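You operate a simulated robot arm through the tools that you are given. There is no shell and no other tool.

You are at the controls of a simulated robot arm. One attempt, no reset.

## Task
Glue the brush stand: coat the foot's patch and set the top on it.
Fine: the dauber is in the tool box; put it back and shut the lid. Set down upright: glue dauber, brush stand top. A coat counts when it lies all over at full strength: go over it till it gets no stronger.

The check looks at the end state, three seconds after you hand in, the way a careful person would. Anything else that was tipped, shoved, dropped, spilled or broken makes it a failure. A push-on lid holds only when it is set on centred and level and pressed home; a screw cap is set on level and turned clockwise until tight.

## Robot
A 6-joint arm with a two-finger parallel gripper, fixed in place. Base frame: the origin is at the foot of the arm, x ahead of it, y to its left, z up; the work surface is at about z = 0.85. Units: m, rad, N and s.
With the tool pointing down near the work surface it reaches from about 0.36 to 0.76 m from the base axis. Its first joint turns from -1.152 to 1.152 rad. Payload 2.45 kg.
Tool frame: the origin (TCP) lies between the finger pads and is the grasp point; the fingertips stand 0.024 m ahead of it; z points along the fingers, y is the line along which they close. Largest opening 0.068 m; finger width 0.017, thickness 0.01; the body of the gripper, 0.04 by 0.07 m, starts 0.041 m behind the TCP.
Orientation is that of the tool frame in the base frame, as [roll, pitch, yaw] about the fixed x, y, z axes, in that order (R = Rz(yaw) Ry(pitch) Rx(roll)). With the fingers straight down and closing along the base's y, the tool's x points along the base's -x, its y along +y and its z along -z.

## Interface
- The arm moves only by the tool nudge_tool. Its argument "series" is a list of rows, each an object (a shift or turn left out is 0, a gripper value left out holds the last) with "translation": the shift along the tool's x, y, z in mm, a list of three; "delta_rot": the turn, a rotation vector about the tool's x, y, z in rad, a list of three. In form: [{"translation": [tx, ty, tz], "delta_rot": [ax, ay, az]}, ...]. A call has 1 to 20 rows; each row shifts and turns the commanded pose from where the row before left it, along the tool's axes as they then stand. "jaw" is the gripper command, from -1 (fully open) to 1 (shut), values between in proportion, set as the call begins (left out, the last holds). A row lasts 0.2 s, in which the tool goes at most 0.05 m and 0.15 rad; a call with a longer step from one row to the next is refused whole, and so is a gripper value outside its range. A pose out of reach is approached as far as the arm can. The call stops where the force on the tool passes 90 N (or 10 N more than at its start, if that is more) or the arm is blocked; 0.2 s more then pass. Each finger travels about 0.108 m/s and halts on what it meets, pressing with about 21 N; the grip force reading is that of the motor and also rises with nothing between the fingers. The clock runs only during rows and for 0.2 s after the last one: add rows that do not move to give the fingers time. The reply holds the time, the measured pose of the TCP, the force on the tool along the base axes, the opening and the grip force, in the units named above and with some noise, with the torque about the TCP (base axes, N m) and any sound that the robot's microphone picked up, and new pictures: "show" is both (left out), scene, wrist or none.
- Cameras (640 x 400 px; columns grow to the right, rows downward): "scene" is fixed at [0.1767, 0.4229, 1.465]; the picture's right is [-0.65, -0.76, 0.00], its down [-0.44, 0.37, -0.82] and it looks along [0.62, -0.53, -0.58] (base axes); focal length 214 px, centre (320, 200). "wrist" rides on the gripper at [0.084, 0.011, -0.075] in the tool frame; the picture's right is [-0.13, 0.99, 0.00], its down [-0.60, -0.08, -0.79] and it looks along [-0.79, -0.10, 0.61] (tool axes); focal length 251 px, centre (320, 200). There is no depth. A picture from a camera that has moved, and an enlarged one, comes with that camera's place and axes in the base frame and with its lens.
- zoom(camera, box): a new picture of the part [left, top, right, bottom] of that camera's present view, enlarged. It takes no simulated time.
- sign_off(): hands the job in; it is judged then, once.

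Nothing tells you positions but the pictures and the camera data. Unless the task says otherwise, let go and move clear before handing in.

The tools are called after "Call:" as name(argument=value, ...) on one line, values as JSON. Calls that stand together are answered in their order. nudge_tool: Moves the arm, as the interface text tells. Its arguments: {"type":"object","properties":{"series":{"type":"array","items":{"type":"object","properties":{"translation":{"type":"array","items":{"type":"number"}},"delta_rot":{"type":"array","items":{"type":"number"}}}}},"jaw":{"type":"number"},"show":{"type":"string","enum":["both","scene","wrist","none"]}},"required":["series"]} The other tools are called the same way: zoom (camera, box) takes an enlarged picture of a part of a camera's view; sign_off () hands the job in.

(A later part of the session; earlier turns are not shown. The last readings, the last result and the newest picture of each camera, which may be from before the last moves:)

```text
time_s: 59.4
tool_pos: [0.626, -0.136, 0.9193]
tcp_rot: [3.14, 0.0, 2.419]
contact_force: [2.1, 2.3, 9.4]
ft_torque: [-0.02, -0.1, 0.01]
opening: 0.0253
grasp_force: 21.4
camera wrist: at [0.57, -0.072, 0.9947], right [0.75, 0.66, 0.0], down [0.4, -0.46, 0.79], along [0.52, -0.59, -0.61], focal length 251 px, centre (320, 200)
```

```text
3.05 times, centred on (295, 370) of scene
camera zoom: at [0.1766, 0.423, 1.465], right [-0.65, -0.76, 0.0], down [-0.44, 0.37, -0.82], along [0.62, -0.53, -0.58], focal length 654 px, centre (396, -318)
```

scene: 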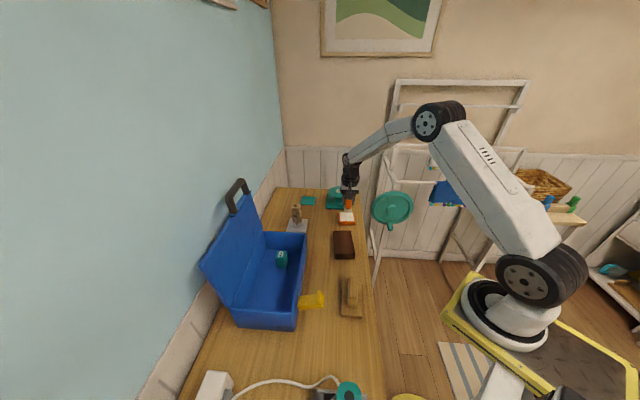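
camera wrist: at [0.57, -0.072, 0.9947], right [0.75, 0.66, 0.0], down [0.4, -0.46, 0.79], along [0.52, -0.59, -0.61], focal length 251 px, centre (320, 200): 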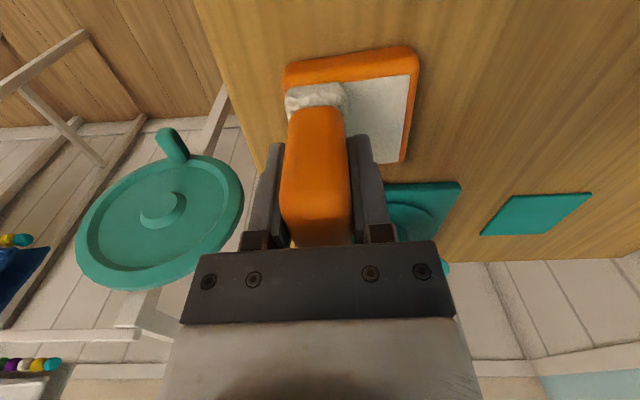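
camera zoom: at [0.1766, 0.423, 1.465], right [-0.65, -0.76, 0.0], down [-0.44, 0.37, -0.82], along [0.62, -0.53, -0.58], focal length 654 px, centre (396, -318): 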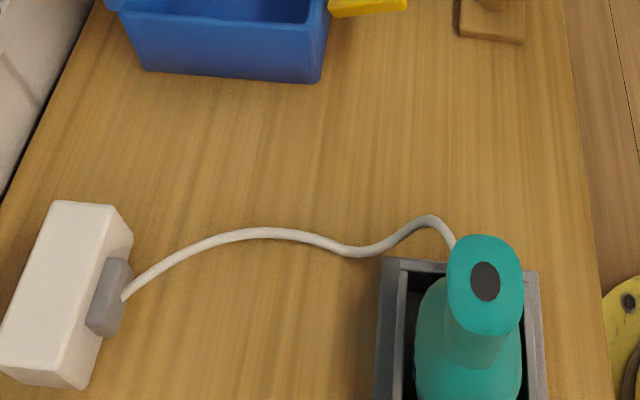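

Call:
nudge_tool(series=[{"translation": [0, 0, -20]}, {"translation": [0, 0, -40]}, {"translation": [30, 0, -30]}, {"translation": [30, 0, -30]}, {"translation": [30, 30, -10]}, {"translation": [30, 30, 0]}, {}], show="wrist")

Call:
zoom(camera="wrist", box=[210, 70, 310, 150])

Call:
zoom(camera="scene", box=[340, 207, 358, 225])

```text
time_s: 61.0
tool_pos: [0.5764, -0.0129, 1.048]
tcp_rot: [3.139, 0.0, 2.422]
contact_force: [0.3, -0.7, 0.5]
ft_torque: [-0.01, 0.0, 0.01]
opening: 0.0256
grasp_force: 21.3
camera wrist: at [0.5201, 0.0519, 1.125], right [0.75, 0.66, 0.0], down [0.4, -0.46, 0.79], along [0.52, -0.6, -0.61], focal length 251 px, centre (320, 200)
```

wrist: 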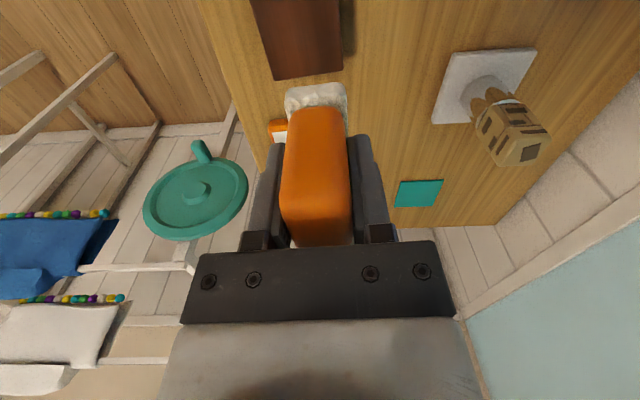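

```text
5.00 times, centred on (260, 110) of wrist
camera zoom: at [0.5201, 0.0519, 1.125], right [0.75, 0.66, 0.0], down [0.4, -0.46, 0.79], along [0.52, -0.6, -0.61], focal length 1257 px, centre (620, 650)
```

zoom: 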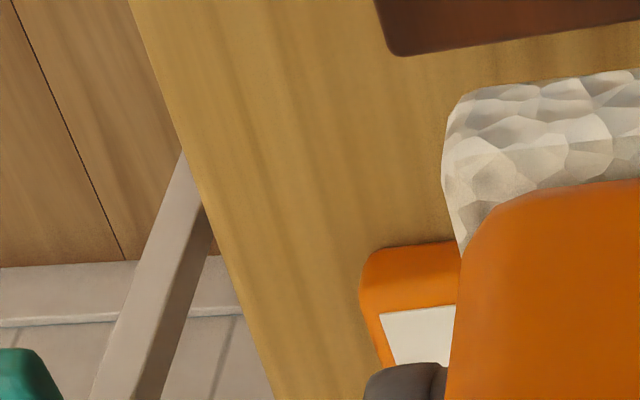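

```text
16.00 times, centred on (349, 216) of scene
camera zoom: at [0.1767, 0.4229, 1.465], right [-0.65, -0.76, 0.0], down [-0.44, 0.37, -0.82], along [0.62, -0.53, -0.58], focal length 3432 px, centre (-144, -56)
```

zoom: 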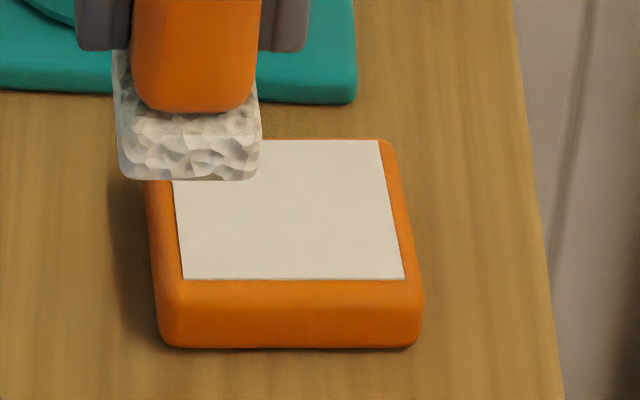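

Call:
nudge_tool(series=[{"translation": [-44, 10, 0]}, {"translation": [-42, 14, 0]}, {"translation": [0, 0, 35]}, {}], show="wrist")

Call:
zoom(camera="wrist", box=[190, 0, 310, 100])

```text
time_s: 62.0
tool_pos: [0.6538, -0.0483, 1.0122]
tcp_rot: [3.14, 0.0, 2.421]
contact_force: [-0.3, -0.6, -0.4]
ft_torque: [-0.01, -0.01, 0.01]
opening: 0.0257
grasp_force: 20.7
camera wrist: at [0.5985, 0.0155, 1.0888], right [0.75, 0.66, 0.0], down [0.4, -0.46, 0.79], along [0.52, -0.6, -0.61], focal length 251 px, centre (320, 200)
```

wrist: 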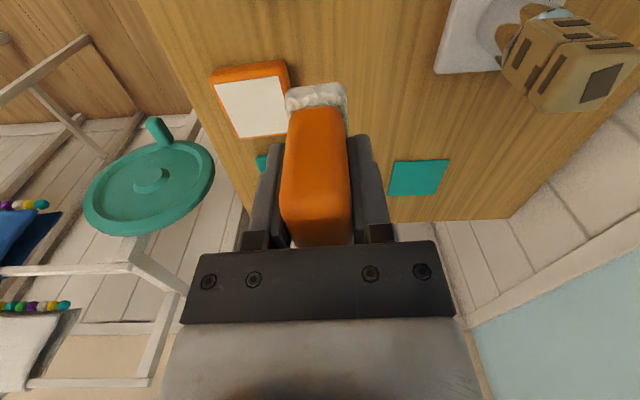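

```text
4.00 times, centred on (250, 50) of wrist
camera zoom: at [0.5985, 0.0155, 1.0888], right [0.75, 0.66, 0.0], down [0.4, -0.46, 0.79], along [0.52, -0.6, -0.61], focal length 1006 px, centre (600, 800)
```

zoom: 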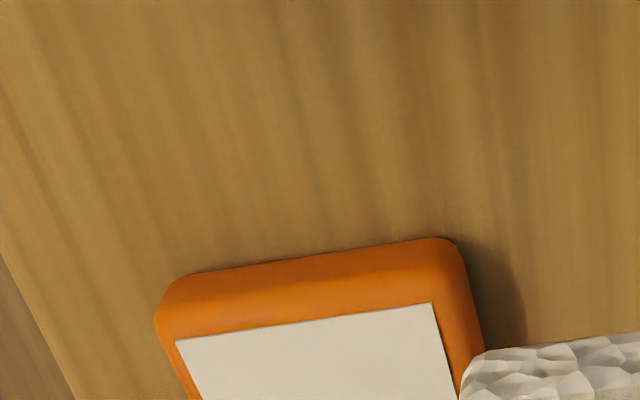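

Call:
zoom(camera="wrist", box=[205, 60, 301, 145])

Call:
zoom(camera="wrist", box=[430, 0, 640, 120])

```text
4.71 times, centred on (253, 102) of wrist
camera zoom: at [0.5985, 0.0155, 1.0888], right [0.75, 0.66, 0.0], down [0.4, -0.46, 0.79], along [0.52, -0.6, -0.61], focal length 1183 px, centre (635, 659)
```

zoom: 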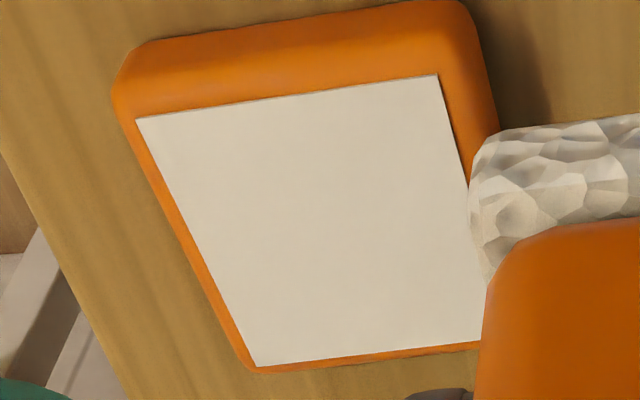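

```text
3.05 times, centred on (535, 60) of wrist
camera zoom: at [0.5985, 0.0155, 1.0888], right [0.75, 0.66, 0.0], down [0.4, -0.46, 0.79], along [0.52, -0.6, -0.61], focal length 766 px, centre (-335, 627)
```

zoom: 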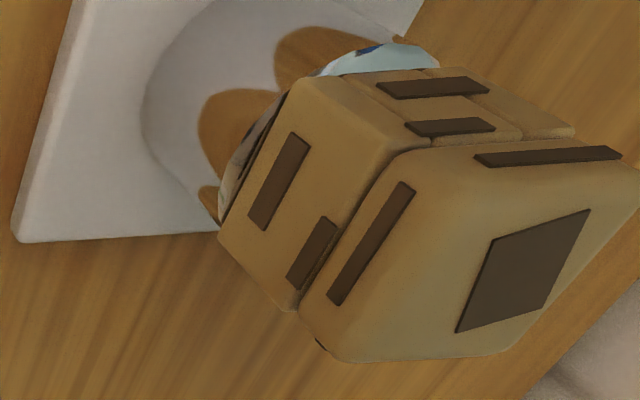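

Call:
zoom(camera="scene", box=[328, 228, 360, 262])

Call:
zoom(camera="scene", box=[334, 272, 368, 322])

```text
11.76 times, centred on (344, 245) of scene
camera zoom: at [0.1767, 0.4229, 1.465], right [-0.65, -0.76, 0.0], down [-0.44, 0.37, -0.82], along [0.62, -0.53, -0.58], focal length 2523 px, centre (38, -329)
```

zoom: 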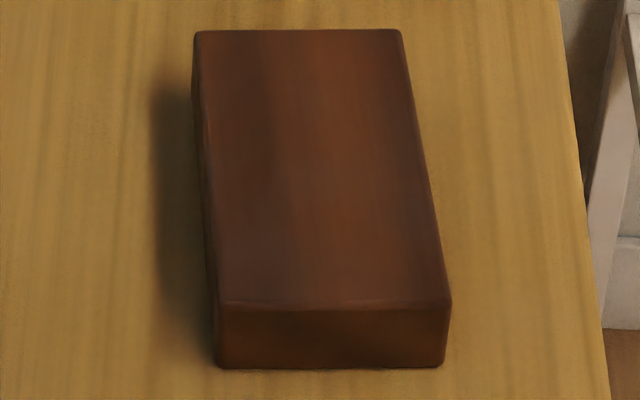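

```text
8.00 times, centred on (351, 297) of scene
camera zoom: at [0.1767, 0.4229, 1.465], right [-0.65, -0.76, 0.0], down [-0.44, 0.37, -0.82], along [0.62, -0.53, -0.58], focal length 1716 px, centre (72, -576)
```

zoom: 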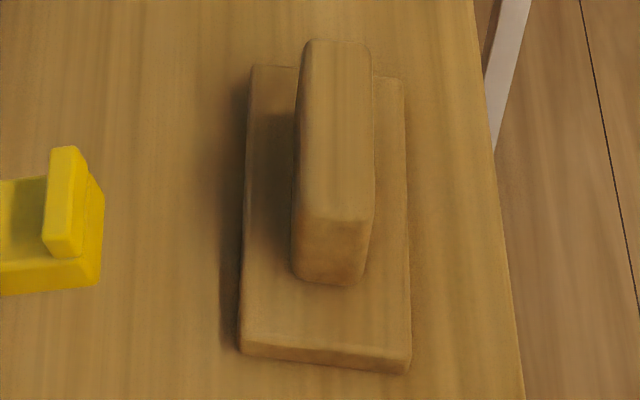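

Call:
nudge_tool(series=[{"translation": [0, 30, -10]}, {"translation": [0, 30, -10]}, {}], show="none")

Call:
zoom(camera="scene", box=[343, 210, 356, 219])

Call:
zoom(camera="wrist", box=[150, 70, 250, 150])

```text
time_s: 62.8
tool_pos: [0.6939, -0.0039, 1.0323]
tcp_rot: [3.14, -0.001, 2.42]
contact_force: [0.0, -0.3, -1.8]
ft_torque: [-0.01, -0.02, -0.01]
opening: 0.0256
grasp_force: 21.7
```

```text
16.00 times, centred on (350, 214) of scene
camera zoom: at [0.1767, 0.4229, 1.465], right [-0.65, -0.76, 0.0], down [-0.44, 0.37, -0.82], along [0.62, -0.53, -0.58], focal length 3432 px, centre (-152, -32)
```

zoom: 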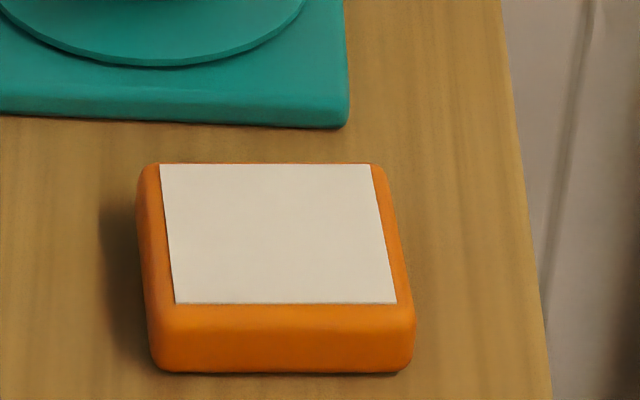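

```text
5.00 times, centred on (200, 110) of wrist
camera zoom: at [0.6381, 0.06, 1.1086], right [0.75, 0.66, 0.0], down [0.4, -0.46, 0.79], along [0.52, -0.6, -0.61], focal length 1257 px, centre (920, 650)
```

zoom: 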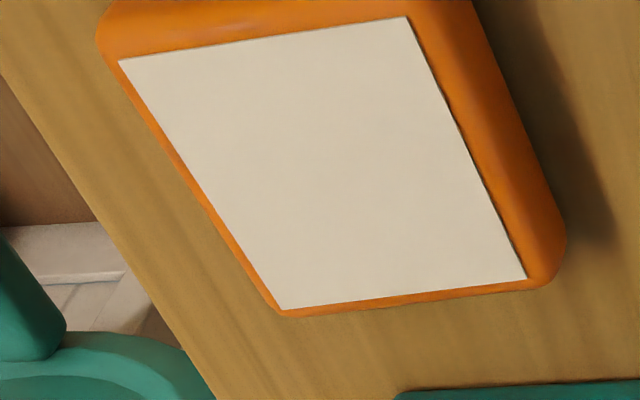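

The orange piece shows no coat at all. But the wooden T's plate (≈60×108 mm) fits neatly inside the brown block's top (≈68×115 mm), so I now think the brown block is the foot, and the orange tray is the dauber's matching glue pad, which has now loaded it. I'll move over the brown block.

Call:
nudge_tool(series=[{"translation": [27.5, -25.3, 0], "delta_rot": [0, 0, -0.018]}, {"translation": [27.5, -25.3, 0]}, {"translation": [27.5, -25.3, 0]}, {"translation": [27.5, -25.3, 0]}, {"translation": [0, 0, 30]}, {}], show="both")

Call:
zoom(camera="wrist", box=[220, 0, 420, 140])

Call:
zoom(camera="scene", box=[318, 210, 366, 270])

```text
time_s: 64.2
tool_pos: [0.5448, -0.0104, 1.0014]
tcp_rot: [3.139, -0.001, 2.439]
contact_force: [0.2, -0.5, -0.7]
ft_torque: [-0.02, 0.02, 0.02]
opening: 0.0256
grasp_force: 21.2
camera wrist: at [0.4878, 0.0525, 1.079], right [0.74, 0.67, 0.0], down [0.41, -0.45, 0.79], along [0.54, -0.59, -0.61], focal length 251 px, centre (320, 200)
```

scene: 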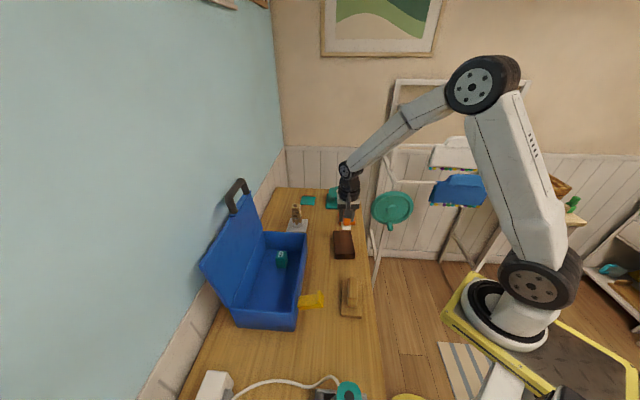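
wrist: 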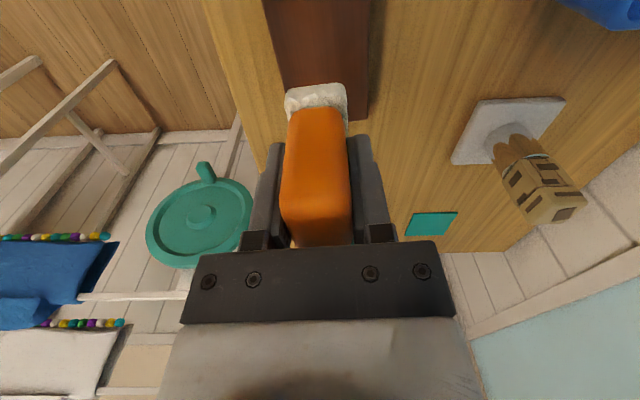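

```text
2.86 times, centred on (320, 70) of wrist
camera zoom: at [0.4878, 0.0525, 1.079], right [0.74, 0.67, 0.0], down [0.41, -0.45, 0.79], along [0.54, -0.59, -0.61], focal length 718 px, centre (320, 571)
```

zoom: 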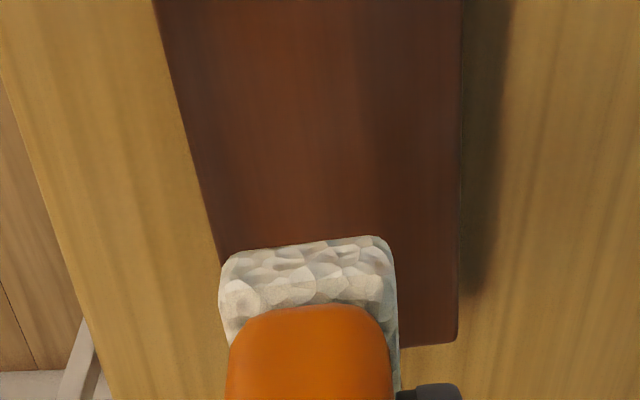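

```text
6.67 times, centred on (342, 240) of scene
camera zoom: at [0.1767, 0.4229, 1.465], right [-0.65, -0.76, 0.0], down [-0.44, 0.37, -0.82], along [0.62, -0.53, -0.58], focal length 1430 px, centre (173, -67)
```

zoom: 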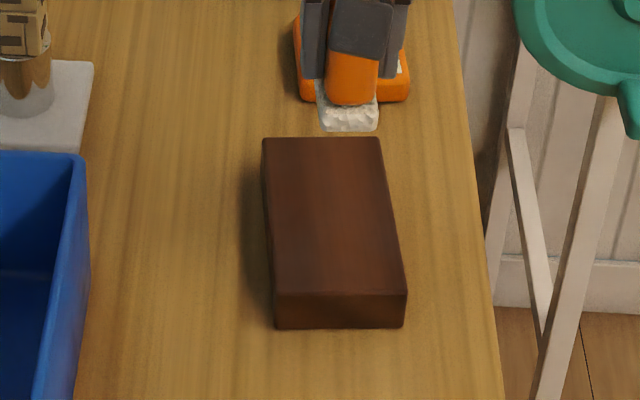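

Testing with a light touch at the middle of the brown block: descending.

Call:
nudge_tool(series=[{"translation": [0, 4, 30]}, {"translation": [0, 0, 25]}, {"translation": [0, 0, 10]}, {}], show="none")

Call:
nudge_tool(series=[{"translation": [0, 0, 2]}, {}], show="none")

```text
time_s: 65.2
tool_pos: [0.5478, -0.0079, 0.9385]
tcp_rot: [3.139, 0.001, 2.439]
contact_force: [-0.7, 0.2, 0.0]
ft_torque: [0.01, -0.01, 0.01]
opening: 0.0254
grasp_force: 21.2
```

```text
time_s: 65.8
tool_pos: [0.5468, -0.0072, 0.9352]
tcp_rot: [3.14, -0.001, 2.439]
contact_force: [-0.6, -0.8, -0.6]
ft_torque: [-0.02, 0.01, 0.03]
opening: 0.0253
grasp_force: 21.1
```

Call:
nudge_tool(series=[{"translation": [0, 0, 2]}, {}], show="none")

```text
time_s: 66.4
tool_pos: [0.5484, -0.0072, 0.9342]
tcp_rot: [3.141, 0.0, 2.439]
contact_force: [0.0, -0.4, -0.7]
ft_torque: [-0.02, -0.02, -0.01]
opening: 0.0257
grasp_force: 21.1
```

Call:
nudge_tool(series=[{"translation": [0, 0, 1.5]}, {}], show="none")

```text
time_s: 67.0
tool_pos: [0.5491, -0.0085, 0.9329]
tcp_rot: [3.138, 0.0, 2.438]
contact_force: [-0.5, -0.2, 0.0]
ft_torque: [0.0, 0.01, -0.02]
opening: 0.0256
grasp_force: 21.0
```

Call:
nudge_tool(series=[{"translation": [0, 0, 1.5]}, {}], show="none")

```text
time_s: 67.6
tool_pos: [0.5483, -0.0079, 0.9313]
tcp_rot: [3.139, 0.002, 2.438]
contact_force: [0.6, -0.3, -0.8]
ft_torque: [0.01, -0.02, -0.01]
opening: 0.0257
grasp_force: 20.9
```

Call:
nudge_tool(series=[{"translation": [0, 0, 1]}, {}], show="none")

```text
time_s: 68.2
tool_pos: [0.5481, -0.0084, 0.9295]
tcp_rot: [3.139, -0.002, 2.437]
contact_force: [0.5, -0.3, -0.8]
ft_torque: [0.01, 0.0, 0.02]
opening: 0.0255
grasp_force: 21.2
```

Call:
nudge_tool(series=[{"translation": [0, 0, 1]}, {}], show="none")

```text
time_s: 68.8
tool_pos: [0.5486, -0.0072, 0.9287]
tcp_rot: [3.138, 0.0, 2.44]
contact_force: [0.1, 0.4, -0.6]
ft_torque: [0.0, 0.01, -0.01]
opening: 0.0256
grasp_force: 20.8
```

Call:
nudge_tool(series=[{"translation": [0, 0, 1]}, {}], show="wrist")

Call:
zoom(camera="scene", box=[328, 220, 360, 262])

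```text
time_s: 69.4
tool_pos: [0.549, -0.0072, 0.9283]
tcp_rot: [3.14, 0.0, 2.439]
contact_force: [-0.6, 0.0, -1.1]
ft_torque: [-0.02, -0.05, 0.0]
opening: 0.0257
grasp_force: 21.2
camera wrist: at [0.4914, 0.0555, 1.0043], right [0.74, 0.67, 0.0], down [0.41, -0.45, 0.79], along [0.53, -0.59, -0.61], focal length 251 px, centre (320, 200)
```

wrist: 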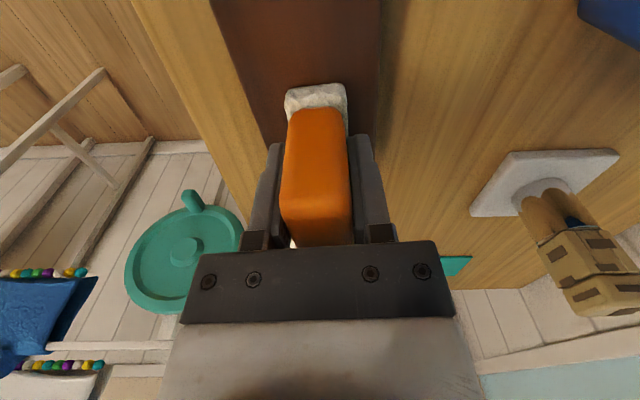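

```text
9.52 times, centred on (344, 241) of scene
camera zoom: at [0.1767, 0.4229, 1.465], right [-0.65, -0.76, 0.0], down [-0.44, 0.37, -0.82], along [0.62, -0.53, -0.58], focal length 2043 px, centre (91, -190)
```

zoom: 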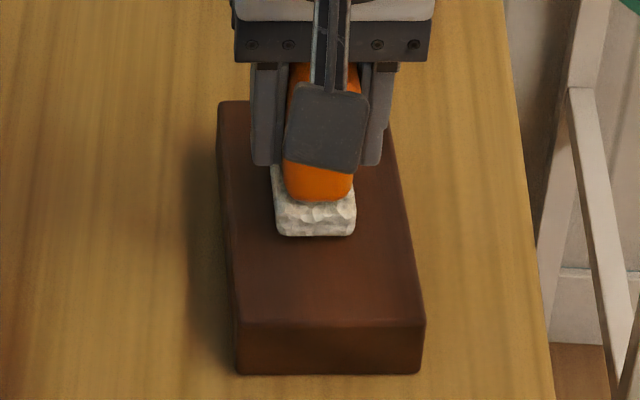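

Almost touching.

Call:
nudge_tool(series=[{"translation": [0, 0, 1]}, {}], show="none")

```text
time_s: 70.0
tool_pos: [0.549, -0.0088, 0.9273]
tcp_rot: [3.141, 0.0, 2.438]
contact_force: [-0.1, -0.1, -0.5]
ft_torque: [0.0, 0.02, 0.0]
opening: 0.0258
grasp_force: 20.8
```

Call:
nudge_tool(series=[{"translation": [0, 0, 1]}, {}], show="none")

```text
time_s: 70.6
tool_pos: [0.5488, -0.0086, 0.9256]
tcp_rot: [3.14, 0.001, 2.439]
contact_force: [-0.8, 0.0, 2.8]
ft_torque: [-0.06, 0.02, 0.0]
opening: 0.0258
grasp_force: 20.9
```

Contact at 2.8 N. A small stroke to test.

Call:
nudge_tool(series=[{"translation": [0, 0, 0.5]}, {"translation": [0, -4, 0]}, {"translation": [0, -4, 0]}, {"translation": [0, 4, 0]}, {"translation": [0, 4, 0]}, {"translation": [0, 4, 0]}, {"translation": [0, 4, 0]}, {}], show="wrist")

Call:
zoom(camera="wrist", box=[200, 30, 400, 150])

Call:
zoom(camera="scene", box=[328, 220, 360, 262])

```text
time_s: 72.4
tool_pos: [0.5534, -0.0012, 0.9272]
tcp_rot: [3.138, 0.002, 2.437]
contact_force: [-2.4, -2.3, 6.9]
ft_torque: [-0.16, -0.01, -0.05]
opening: 0.0256
grasp_force: 21.2
camera wrist: at [0.4962, 0.0616, 1.0026], right [0.74, 0.67, 0.0], down [0.41, -0.45, 0.79], along [0.53, -0.59, -0.61], focal length 251 px, centre (320, 200)
```

wrist: 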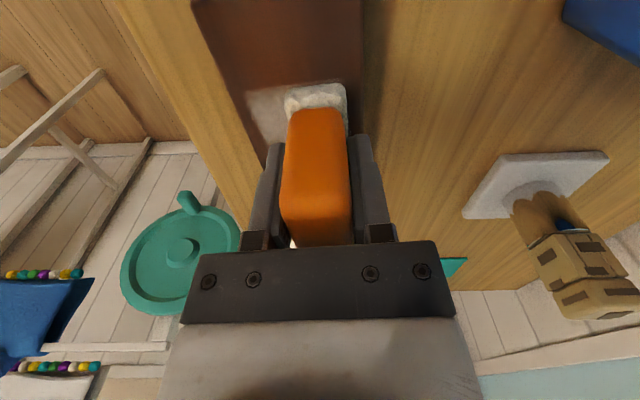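

```text
3.20 times, centred on (300, 90) of wrist
camera zoom: at [0.4962, 0.0616, 1.0026], right [0.74, 0.67, 0.0], down [0.41, -0.45, 0.79], along [0.53, -0.59, -0.61], focal length 805 px, centre (384, 552)
```

zoom: 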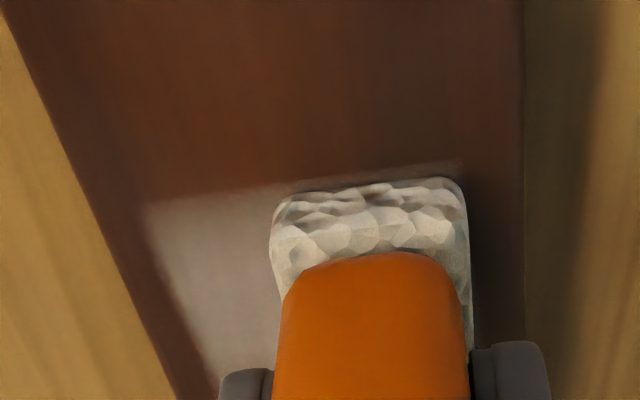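

```text
9.52 times, centred on (344, 241) of scene
camera zoom: at [0.1765, 0.4229, 1.4651], right [-0.65, -0.76, 0.0], down [-0.44, 0.37, -0.82], along [0.62, -0.53, -0.58], focal length 2043 px, centre (91, -190)
```

zoom: 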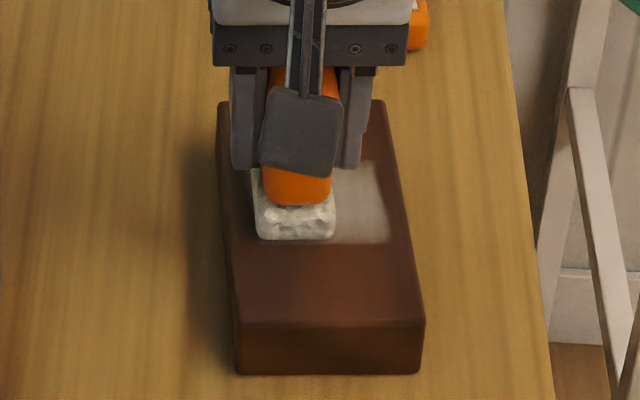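

Glue appears on the brown block, so it is the foot. Now I'll work systematically: first the middle band, back and forth.

Call:
nudge_tool(series=[{"translation": [0, 4, 0]}, {"translation": [0, 4, 0]}, {"translation": [0, 3, 0]}, {"translation": [0, -5, 0]}, {"translation": [0, -5, 0]}, {"translation": [0, -5, 0]}, {"translation": [0, -5, 0]}, {"translation": [0, -5, 0]}, {"translation": [0, -5, 0]}, {"translation": [0, -5, 0]}, {"translation": [0, -3, 0]}, {}], show="wrist")

Call:
zoom(camera="wrist", box=[240, 30, 440, 150])

Call:
zoom(camera="scene", box=[328, 220, 360, 262])

```text
time_s: 75.0
tool_pos: [0.5361, -0.0218, 0.9255]
tcp_rot: [3.139, 0.003, 2.44]
contact_force: [4.2, 5.6, 17.6]
ft_torque: [0.16, -0.1, 0.02]
opening: 0.0257
grasp_force: 21.2
camera wrist: at [0.4789, 0.0413, 1.0018], right [0.74, 0.67, 0.0], down [0.41, -0.45, 0.79], along [0.54, -0.59, -0.61], focal length 251 px, centre (320, 200)
```

wrist: 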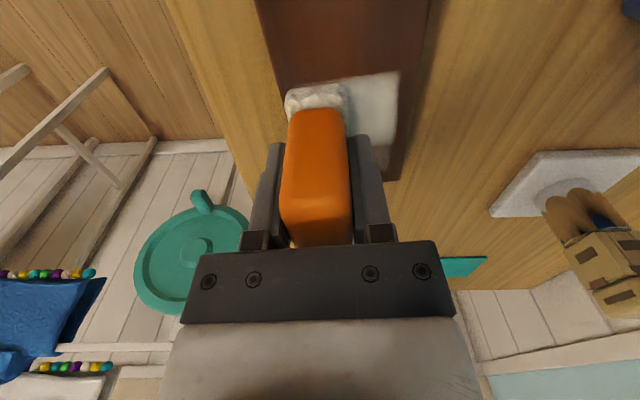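

```text
3.20 times, centred on (340, 90) of wrist
camera zoom: at [0.4789, 0.0413, 1.0018], right [0.74, 0.67, 0.0], down [0.41, -0.45, 0.79], along [0.54, -0.59, -0.61], focal length 805 px, centre (256, 552)
```

zoom: 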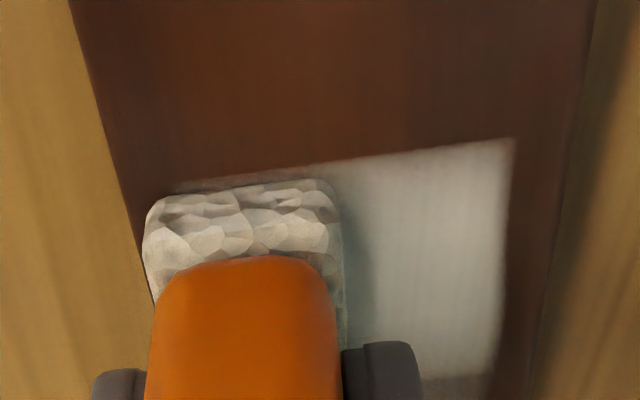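

```text
9.52 times, centred on (344, 241) of scene
camera zoom: at [0.1765, 0.4231, 1.465], right [-0.65, -0.76, 0.0], down [-0.44, 0.37, -0.82], along [0.62, -0.53, -0.58], focal length 2043 px, centre (91, -190)
```

zoom: 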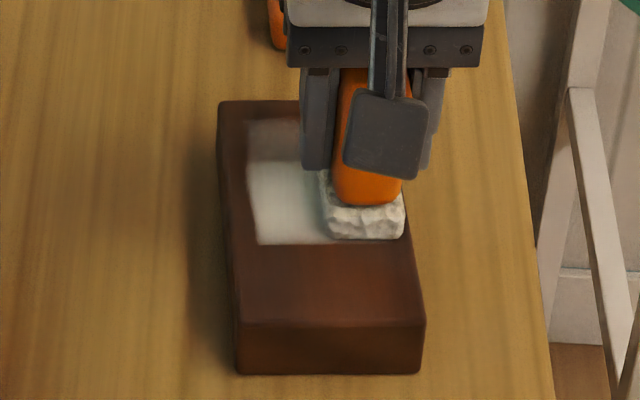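

The coat shows strongly, within a patch inset ~1 cm from the block's edges. Continuing with the far band.

Call:
nudge_tool(series=[{"translation": [0, 5, -0.6]}, {"translation": [-5, 0, 0]}, {"translation": [-5, 0, 0]}, {"translation": [-5, 0, 0]}, {"translation": [-5, 0, 0]}, {"translation": [-5, 0, 0]}, {"translation": [-5, 0, 0]}, {"translation": [0, 5, 0]}, {"translation": [0, 5, 0]}, {"translation": [0, 5, 0]}, {"translation": [0, 5, 0]}, {"translation": [0, 5, 0]}, {"translation": [0, 4, 0]}], show="none")

```text
time_s: 77.8
tool_pos: [0.5804, -0.0161, 0.9264]
tcp_rot: [3.14, 0.0, 2.439]
contact_force: [0.0, 1.3, -1.3]
ft_torque: [-0.03, -0.01, -0.02]
opening: 0.026
grasp_force: 21.2
```

Call:
nudge_tool(series=[{"translation": [0, 0, 0.7]}, {}], show="none")

```text
time_s: 78.4
tool_pos: [0.5802, -0.0153, 0.9252]
tcp_rot: [3.139, 0.0, 2.438]
contact_force: [-1.1, -0.4, -0.9]
ft_torque: [0.02, 0.01, 0.01]
opening: 0.0256
grasp_force: 20.8
```

Call:
nudge_tool(series=[{"translation": [0, 0, 0.8]}, {}], show="none")

```text
time_s: 79.0
tool_pos: [0.5806, -0.0161, 0.9243]
tcp_rot: [3.141, 0.0, 2.438]
contact_force: [-0.9, -0.6, 1.6]
ft_torque: [0.0, 0.1, 0.03]
opening: 0.0258
grasp_force: 21.7
```

Call:
nudge_tool(series=[{"translation": [0, 0, 0.7]}, {"translation": [0, -5, 0]}, {"translation": [0, -5, 0]}, {"translation": [0, -5, 0]}, {"translation": [0, -5, 0]}, {"translation": [0, -5, 0]}, {"translation": [0, -4, 0]}, {"translation": [0, 5, 0]}, {"translation": [0, 5, 0]}, {"translation": [0, 5, 0]}, {"translation": [0, 5, 0]}, {"translation": [0, 5, 0]}, {"translation": [0, 4, 0]}], show="none")

Call:
zoom(camera="scene", box=[328, 220, 360, 262])

Call:
zoom(camera="wrist", box=[200, 0, 400, 150])

```text
time_s: 81.8
tool_pos: [0.5801, -0.0153, 0.9231]
tcp_rot: [3.139, 0.0, 2.438]
contact_force: [-1.7, -2.4, 5.8]
ft_torque: [-0.1, 0.06, 0.0]
opening: 0.0259
grasp_force: 21.3
```

```text
9.52 times, centred on (344, 241) of scene
camera zoom: at [0.1766, 0.4229, 1.4651], right [-0.65, -0.76, 0.0], down [-0.44, 0.38, -0.82], along [0.62, -0.53, -0.58], focal length 2043 px, centre (91, -190)
```

zoom: 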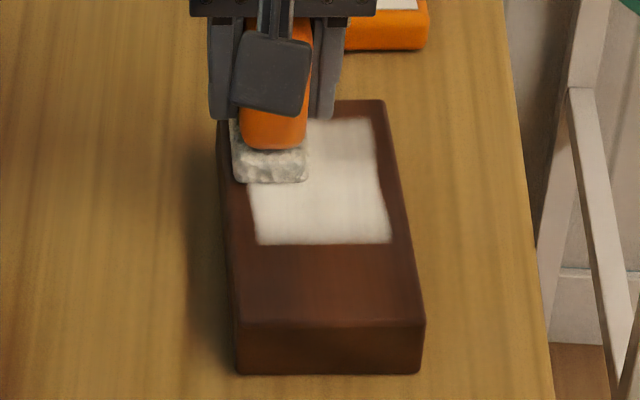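

```text
2.67 times, centred on (300, 75) of wrist
camera zoom: at [0.5232, 0.0478, 1.0004], right [0.74, 0.67, 0.0], down [0.41, -0.45, 0.79], along [0.53, -0.59, -0.61], focal length 670 px, centre (373, 533)
```

zoom: 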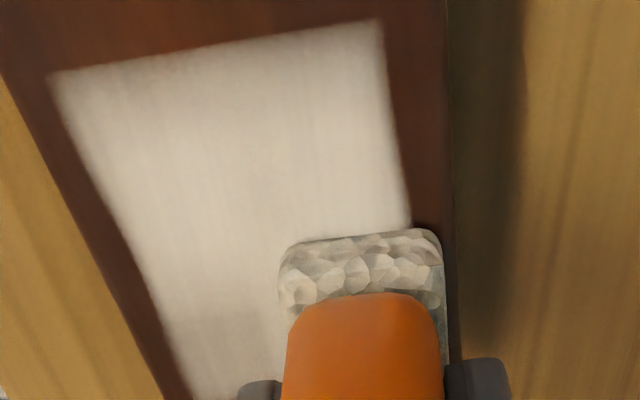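

Excellent; now the near band.

Call:
nudge_tool(series=[{"translation": [5, 0, -0.2]}, {"translation": [5, 0, -0.2]}, {"translation": [5, 0, -0.2]}, {"translation": [5, 0, -0.2]}, {"translation": [5, 0, -0.2]}, {"translation": [5, 0, -0.2]}], show="none")

```text
time_s: 83.2
tool_pos: [0.5574, 0.0055, 0.9256]
tcp_rot: [-3.141, -0.001, 2.44]
contact_force: [0.5, 0.1, -0.1]
ft_torque: [-0.01, -0.01, 0.01]
opening: 0.0257
grasp_force: 20.8
```

Call:
nudge_tool(series=[{"translation": [5, 0, 0.5]}, {"translation": [5, 0, 0]}, {"translation": [5, 0, 0]}, {"translation": [5, 0, 0]}, {"translation": [5, 0, 0]}, {"translation": [3, 0, 0]}, {}], show="none")

```text
time_s: 84.8
tool_pos: [0.5362, 0.0218, 0.9246]
tcp_rot: [-3.141, -0.001, 2.438]
contact_force: [0.8, 0.0, -0.4]
ft_torque: [0.0, 0.01, -0.02]
opening: 0.0256
grasp_force: 21.0
```

Call:
nudge_tool(series=[{"translation": [0, 0, 0.8]}, {}], show="none")

```text
time_s: 85.4
tool_pos: [0.5363, 0.0215, 0.9238]
tcp_rot: [3.14, 0.0, 2.437]
contact_force: [0.6, -0.5, -0.7]
ft_torque: [0.02, -0.03, -0.02]
opening: 0.0256
grasp_force: 21.1
```

Call:
nudge_tool(series=[{"translation": [0, 0, 0.8]}, {}], show="none")

```text
time_s: 86.0
tool_pos: [0.5375, 0.0222, 0.9227]
tcp_rot: [3.138, 0.002, 2.439]
contact_force: [-2.3, 3.5, 10.7]
ft_torque: [0.11, 0.19, 0.0]
opening: 0.0255
grasp_force: 21.5
```

Call:
nudge_tool(series=[{"translation": [0, -5, -0.2]}, {"translation": [0, -5, 0]}, {"translation": [0, -5, 0]}, {"translation": [0, -5, 0]}, {"translation": [0, -5, 0]}, {"translation": [0, -4, 0]}, {}], show="none")

Call:
zoom(camera="scene", box=[328, 220, 360, 262])

Call:
zoom(camera="wrist", box=[240, 30, 440, 180])

```text
time_s: 87.6
tool_pos: [0.5187, -0.001, 0.9239]
tcp_rot: [3.14, 0.0, 2.439]
contact_force: [2.1, 2.1, 10.0]
ft_torque: [0.14, -0.01, -0.02]
opening: 0.0254
grasp_force: 21.4
```

```text
9.52 times, centred on (344, 241) of scene
camera zoom: at [0.1766, 0.423, 1.465], right [-0.65, -0.76, 0.0], down [-0.44, 0.37, -0.82], along [0.62, -0.53, -0.58], focal length 2043 px, centre (91, -190)
```

zoom: 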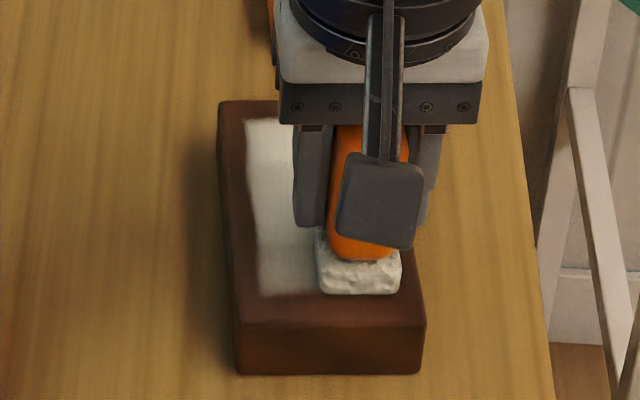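

```text
2.67 times, centred on (340, 105) of wrist
camera zoom: at [0.4614, 0.0628, 1.0002], right [0.74, 0.67, 0.0], down [0.41, -0.45, 0.79], along [0.53, -0.59, -0.61], focal length 670 px, centre (267, 453)
```

zoom: 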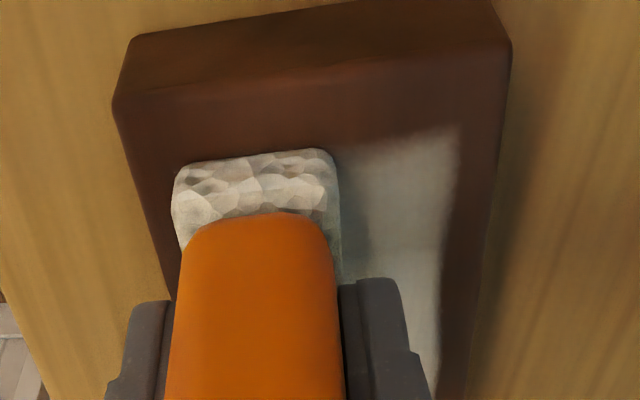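

Call:
nudge_tool(series=[{"translation": [5, 0, 0]}, {"translation": [0, 5, 0]}, {"translation": [0, 5, 0]}, {"translation": [0, 5, 0]}, {"translation": [0, 5, 0]}, {"translation": [0, 5, 0]}, {"translation": [0, 4, 0]}, {"translation": [0, -5, 0]}, {"translation": [0, -5, 0]}, {"translation": [0, -5, 0]}, {"translation": [0, -5, 0]}, {"translation": [0, -5, 0]}, {"translation": [0, -4, 0]}, {}], show="none")

Call:
zoom(camera="scene", box=[328, 220, 360, 262])

Call:
zoom(camera="wrist", box=[240, 30, 440, 180])

```text
time_s: 90.6
tool_pos: [0.5139, 0.0025, 0.9232]
tcp_rot: [3.139, 0.003, 2.439]
contact_force: [3.9, 4.6, 17.2]
ft_torque: [0.12, -0.02, -0.02]
opening: 0.0256
grasp_force: 20.6
```

```text
9.52 times, centred on (344, 241) of scene
camera zoom: at [0.1765, 0.423, 1.465], right [-0.65, -0.76, 0.0], down [-0.44, 0.37, -0.82], along [0.62, -0.53, -0.58], focal length 2043 px, centre (91, -190)
```

zoom: 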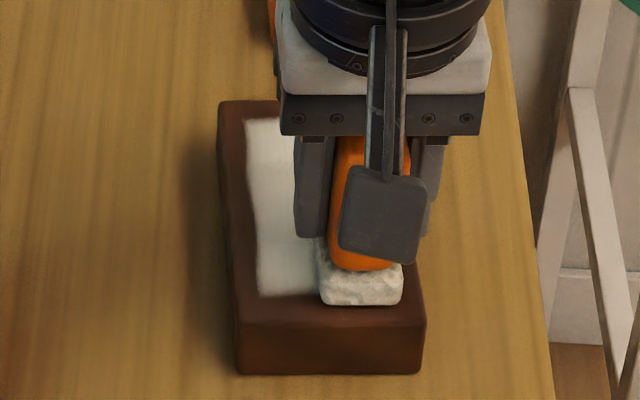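

```text
2.67 times, centred on (340, 105) of wrist
camera zoom: at [0.4572, 0.0661, 0.9999], right [0.74, 0.67, 0.0], down [0.41, -0.45, 0.79], along [0.54, -0.59, -0.61], focal length 670 px, centre (267, 453)
```

zoom: 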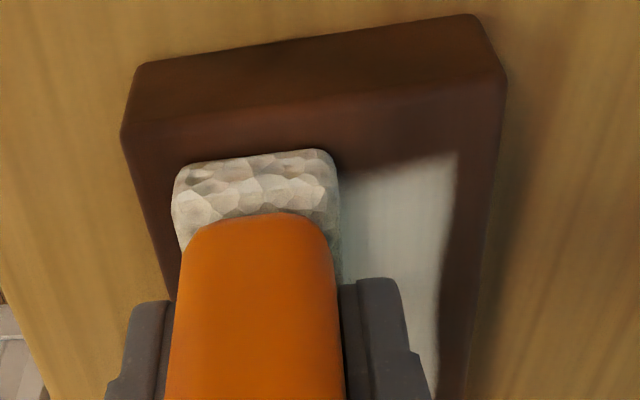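

The coat stops at the same line, so that's the patch's near border. More passes here, then lengthwise passes.

Call:
nudge_tool(series=[{"translation": [0, 5, -0.5]}, {"translation": [0, 5, 0]}, {"translation": [0, 5, 0]}, {"translation": [0, 5, 0]}, {"translation": [0, 5, 0]}, {"translation": [0, 4, 0]}, {"translation": [0, -5, 0]}, {"translation": [0, -5, 0]}, {"translation": [0, -5, 0]}, {"translation": [0, -5, 0]}, {"translation": [0, -5, 0]}, {"translation": [0, -4, 0]}, {}], show="none")

```text
time_s: 93.4
tool_pos: [0.5142, 0.0033, 0.9239]
tcp_rot: [3.139, 0.001, 2.438]
contact_force: [0.6, 0.9, -0.2]
ft_torque: [0.0, 0.0, -0.01]
opening: 0.0257
grasp_force: 21.1
```

Call:
nudge_tool(series=[{"translation": [0, 2, 0.8]}, {}], show="none")

```text
time_s: 94.0
tool_pos: [0.5168, 0.0044, 0.9229]
tcp_rot: [3.137, 0.002, 2.439]
contact_force: [-3.2, -2.4, 12.2]
ft_torque: [-0.09, 0.2, 0.02]
opening: 0.0252
grasp_force: 21.6
```

Good contact. Lengthwise pass along the robot-side lane.

Call:
nudge_tool(series=[{"translation": [-6, 0, 0]}, {"translation": [-6, 0, 0]}, {"translation": [-6, 0, 0]}, {"translation": [-6, 0, 0]}, {"translation": [-6, 0, 0]}, {"translation": [-6, 0, 0.1]}], show="none")

```text
time_s: 95.4
tool_pos: [0.5426, -0.0198, 0.9225]
tcp_rot: [3.14, -0.001, 2.44]
contact_force: [-4.4, 4.6, 16.8]
ft_torque: [0.02, 0.06, 0.0]
opening: 0.0257
grasp_force: 21.8
```

Call:
nudge_tool(series=[{"translation": [-6, 0, -0.4]}, {"translation": [-6, 0, 0]}, {"translation": [-6, 0, 0]}, {"translation": [-6, 0, 0]}, {"translation": [-4, 0, 0]}], show="none")

```text
time_s: 96.6
tool_pos: [0.5647, -0.0374, 0.9228]
tcp_rot: [3.14, -0.001, 2.442]
contact_force: [0.1, 0.2, -1.3]
ft_torque: [-0.02, 0.01, 0.01]
opening: 0.0255
grasp_force: 21.4
```

Call:
nudge_tool(series=[{"translation": [0, 0, 0.8]}, {}], show="none")

```text
time_s: 97.2
tool_pos: [0.5654, -0.0386, 0.9221]
tcp_rot: [3.14, 0.001, 2.44]
contact_force: [-1.6, 0.4, 5.0]
ft_torque: [-0.04, -0.03, 0.0]
opening: 0.0257
grasp_force: 21.0
```

Call:
nudge_tool(series=[{"translation": [0, 5, 0.2]}, {"translation": [0, 5, 0]}, {"translation": [0, 5, 0]}, {"translation": [0, 5, 0]}, {"translation": [0, 4, 0]}, {"translation": [0, -5, 0]}, {"translation": [0, -5, 0]}, {"translation": [0, -5, 0]}, {"translation": [0, -5, 0]}, {"translation": [0, -4, 0]}, {"translation": [0, 5, 0]}, {"translation": [0, 5, 0]}, {"translation": [0, 5, 0]}, {"translation": [0, 5, 0]}, {"translation": [0, 4, 0]}], show="none")

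```text
time_s: 100.4
tool_pos: [0.5803, -0.0187, 0.9223]
tcp_rot: [3.139, 0.001, 2.439]
contact_force: [-2.8, -5.6, 15.5]
ft_torque: [-0.3, 0.04, -0.05]
opening: 0.0257
grasp_force: 21.3
```

Now back along the box-side lane and across the middle.

Call:
nudge_tool(series=[{"translation": [6, 0, -0.3]}, {"translation": [6, 0, 0]}, {"translation": [6, 0, 0]}, {"translation": [6, 0, 0]}, {"translation": [6, 0, 0]}, {"translation": [6, 0, 0]}, {"translation": [6, 0, 0]}, {"translation": [6, 0, 0]}, {"translation": [6, 0, 0]}, {"translation": [6, 0, 0]}], show="none")

Call:
zoom(camera="scene", box=[328, 220, 360, 262])

Call:
zoom(camera="wrist", box=[180, 30, 380, 180])

```text
time_s: 102.6
tool_pos: [0.5343, 0.02, 0.9222]
tcp_rot: [3.139, 0.0, 2.44]
contact_force: [0.8, -1.3, 3.6]
ft_torque: [-0.1, -0.1, 0.02]
opening: 0.0253
grasp_force: 21.4
```

```text
9.52 times, centred on (344, 241) of scene
camera zoom: at [0.1767, 0.4229, 1.465], right [-0.65, -0.76, 0.0], down [-0.44, 0.37, -0.82], along [0.62, -0.53, -0.58], focal length 2043 px, centre (91, -190)
```

zoom: 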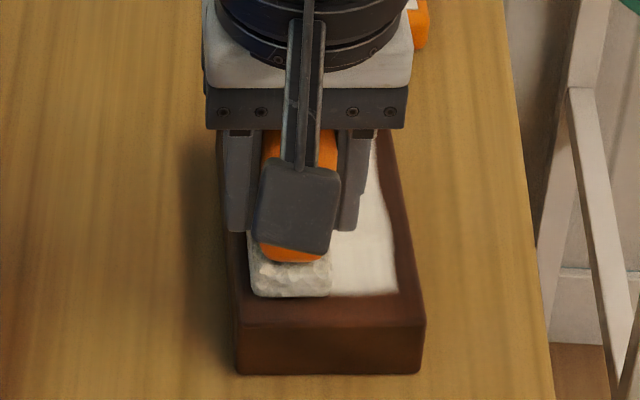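

```text
2.67 times, centred on (280, 105) of wrist
camera zoom: at [0.4772, 0.0826, 0.9989], right [0.74, 0.67, 0.0], down [0.41, -0.45, 0.79], along [0.53, -0.59, -0.61], focal length 670 px, centre (427, 453)
```

zoom: 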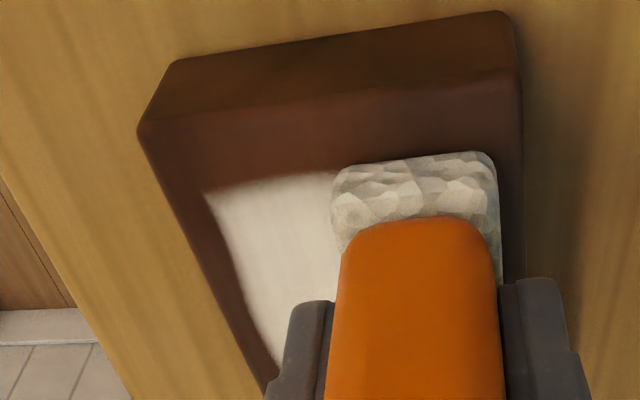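

Call:
nudge_tool(series=[{"translation": [4, 0, 0.4]}, {"translation": [0, -5, 0]}, {"translation": [0, -5, 0]}, {"translation": [0, -5, 0]}, {"translation": [0, -5, 0]}, {"translation": [0, -4, 0]}, {"translation": [0, 5, 0]}, {"translation": [0, 5, 0]}, {"translation": [0, 5, 0]}, {"translation": [0, 5, 0]}, {"translation": [0, 4, 0]}, {"translation": [0, -5, 0]}, {"translation": [0, -5, 0]}, {"translation": [0, -4, 0]}, {}], show="none")

```text
time_s: 105.8
tool_pos: [0.5208, 0.0128, 0.9225]
tcp_rot: [3.139, -0.001, 2.437]
contact_force: [1.8, -0.2, 3.9]
ft_torque: [-0.07, -0.11, 0.01]
opening: 0.0258
grasp_force: 21.0
```

Mid-lane pass toward the far end, then lift to inspect.

Call:
nudge_tool(series=[{"translation": [-6, 0, 0.4]}, {"translation": [-6, 0, 0]}, {"translation": [-6, 0, 0]}, {"translation": [-6, 0, 0]}, {"translation": [-6, 0, 0]}, {"translation": [-6, 0, 0]}, {"translation": [-6, 0, 0]}, {"translation": [-6, 0, 0.2]}, {"translation": [-6, 0, 0]}, {"translation": [-6, 0, 0]}, {"translation": [-4, 0, 0]}], show="none")

Call:
nudge_tool(series=[{"translation": [0, 0, -30]}, {"translation": [-25, 25, -35]}, {"translation": [-30, 30, 0]}, {"translation": [0, 30, 0]}, {}], show="wrist")

Call:
zoom(camera="scene", box=[328, 220, 360, 262])

Call:
zoom(camera="wrist", box=[150, 0, 320, 110])

```text
time_s: 108.2
tool_pos: [0.5689, -0.0282, 0.9219]
tcp_rot: [3.14, -0.001, 2.438]
contact_force: [-3.3, 2.7, 12.8]
ft_torque: [-0.05, 0.05, -0.02]
opening: 0.0257
grasp_force: 20.9
```

```text
time_s: 109.4
tool_pos: [0.6668, 0.0006, 0.9881]
tcp_rot: [3.14, 0.0, 2.439]
contact_force: [0.1, 0.2, -0.4]
ft_torque: [-0.01, -0.02, -0.03]
opening: 0.0257
grasp_force: 21.3
camera wrist: at [0.61, 0.0631, 1.0634], right [0.74, 0.67, 0.0], down [0.41, -0.45, 0.79], along [0.53, -0.59, -0.61], focal length 251 px, centre (320, 200)
```

wrist: 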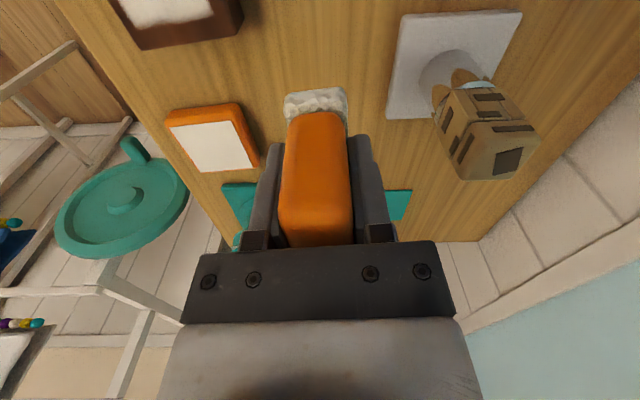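

```text
9.52 times, centred on (344, 241) of scene
camera zoom: at [0.1767, 0.4229, 1.465], right [-0.65, -0.76, 0.0], down [-0.44, 0.37, -0.82], along [0.62, -0.53, -0.58], focal length 2043 px, centre (91, -190)
```

zoom: 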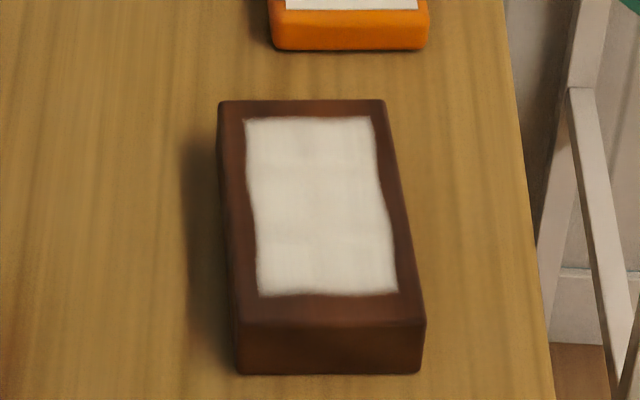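

```text
3.64 times, centred on (235, 55) of wrist
camera zoom: at [0.61, 0.0631, 1.0634], right [0.74, 0.67, 0.0], down [0.41, -0.45, 0.79], along [0.53, -0.59, -0.61], focal length 914 px, centre (629, 727)
```

zoom: 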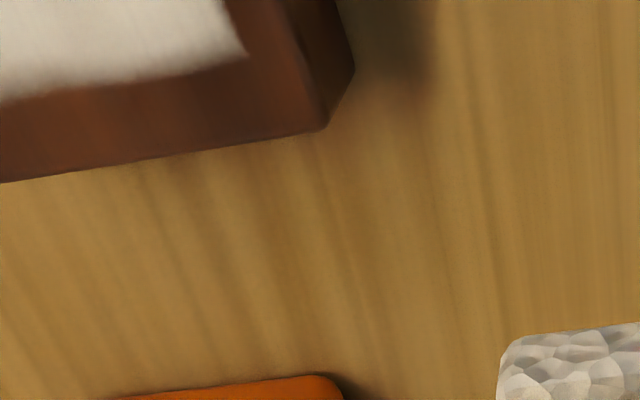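

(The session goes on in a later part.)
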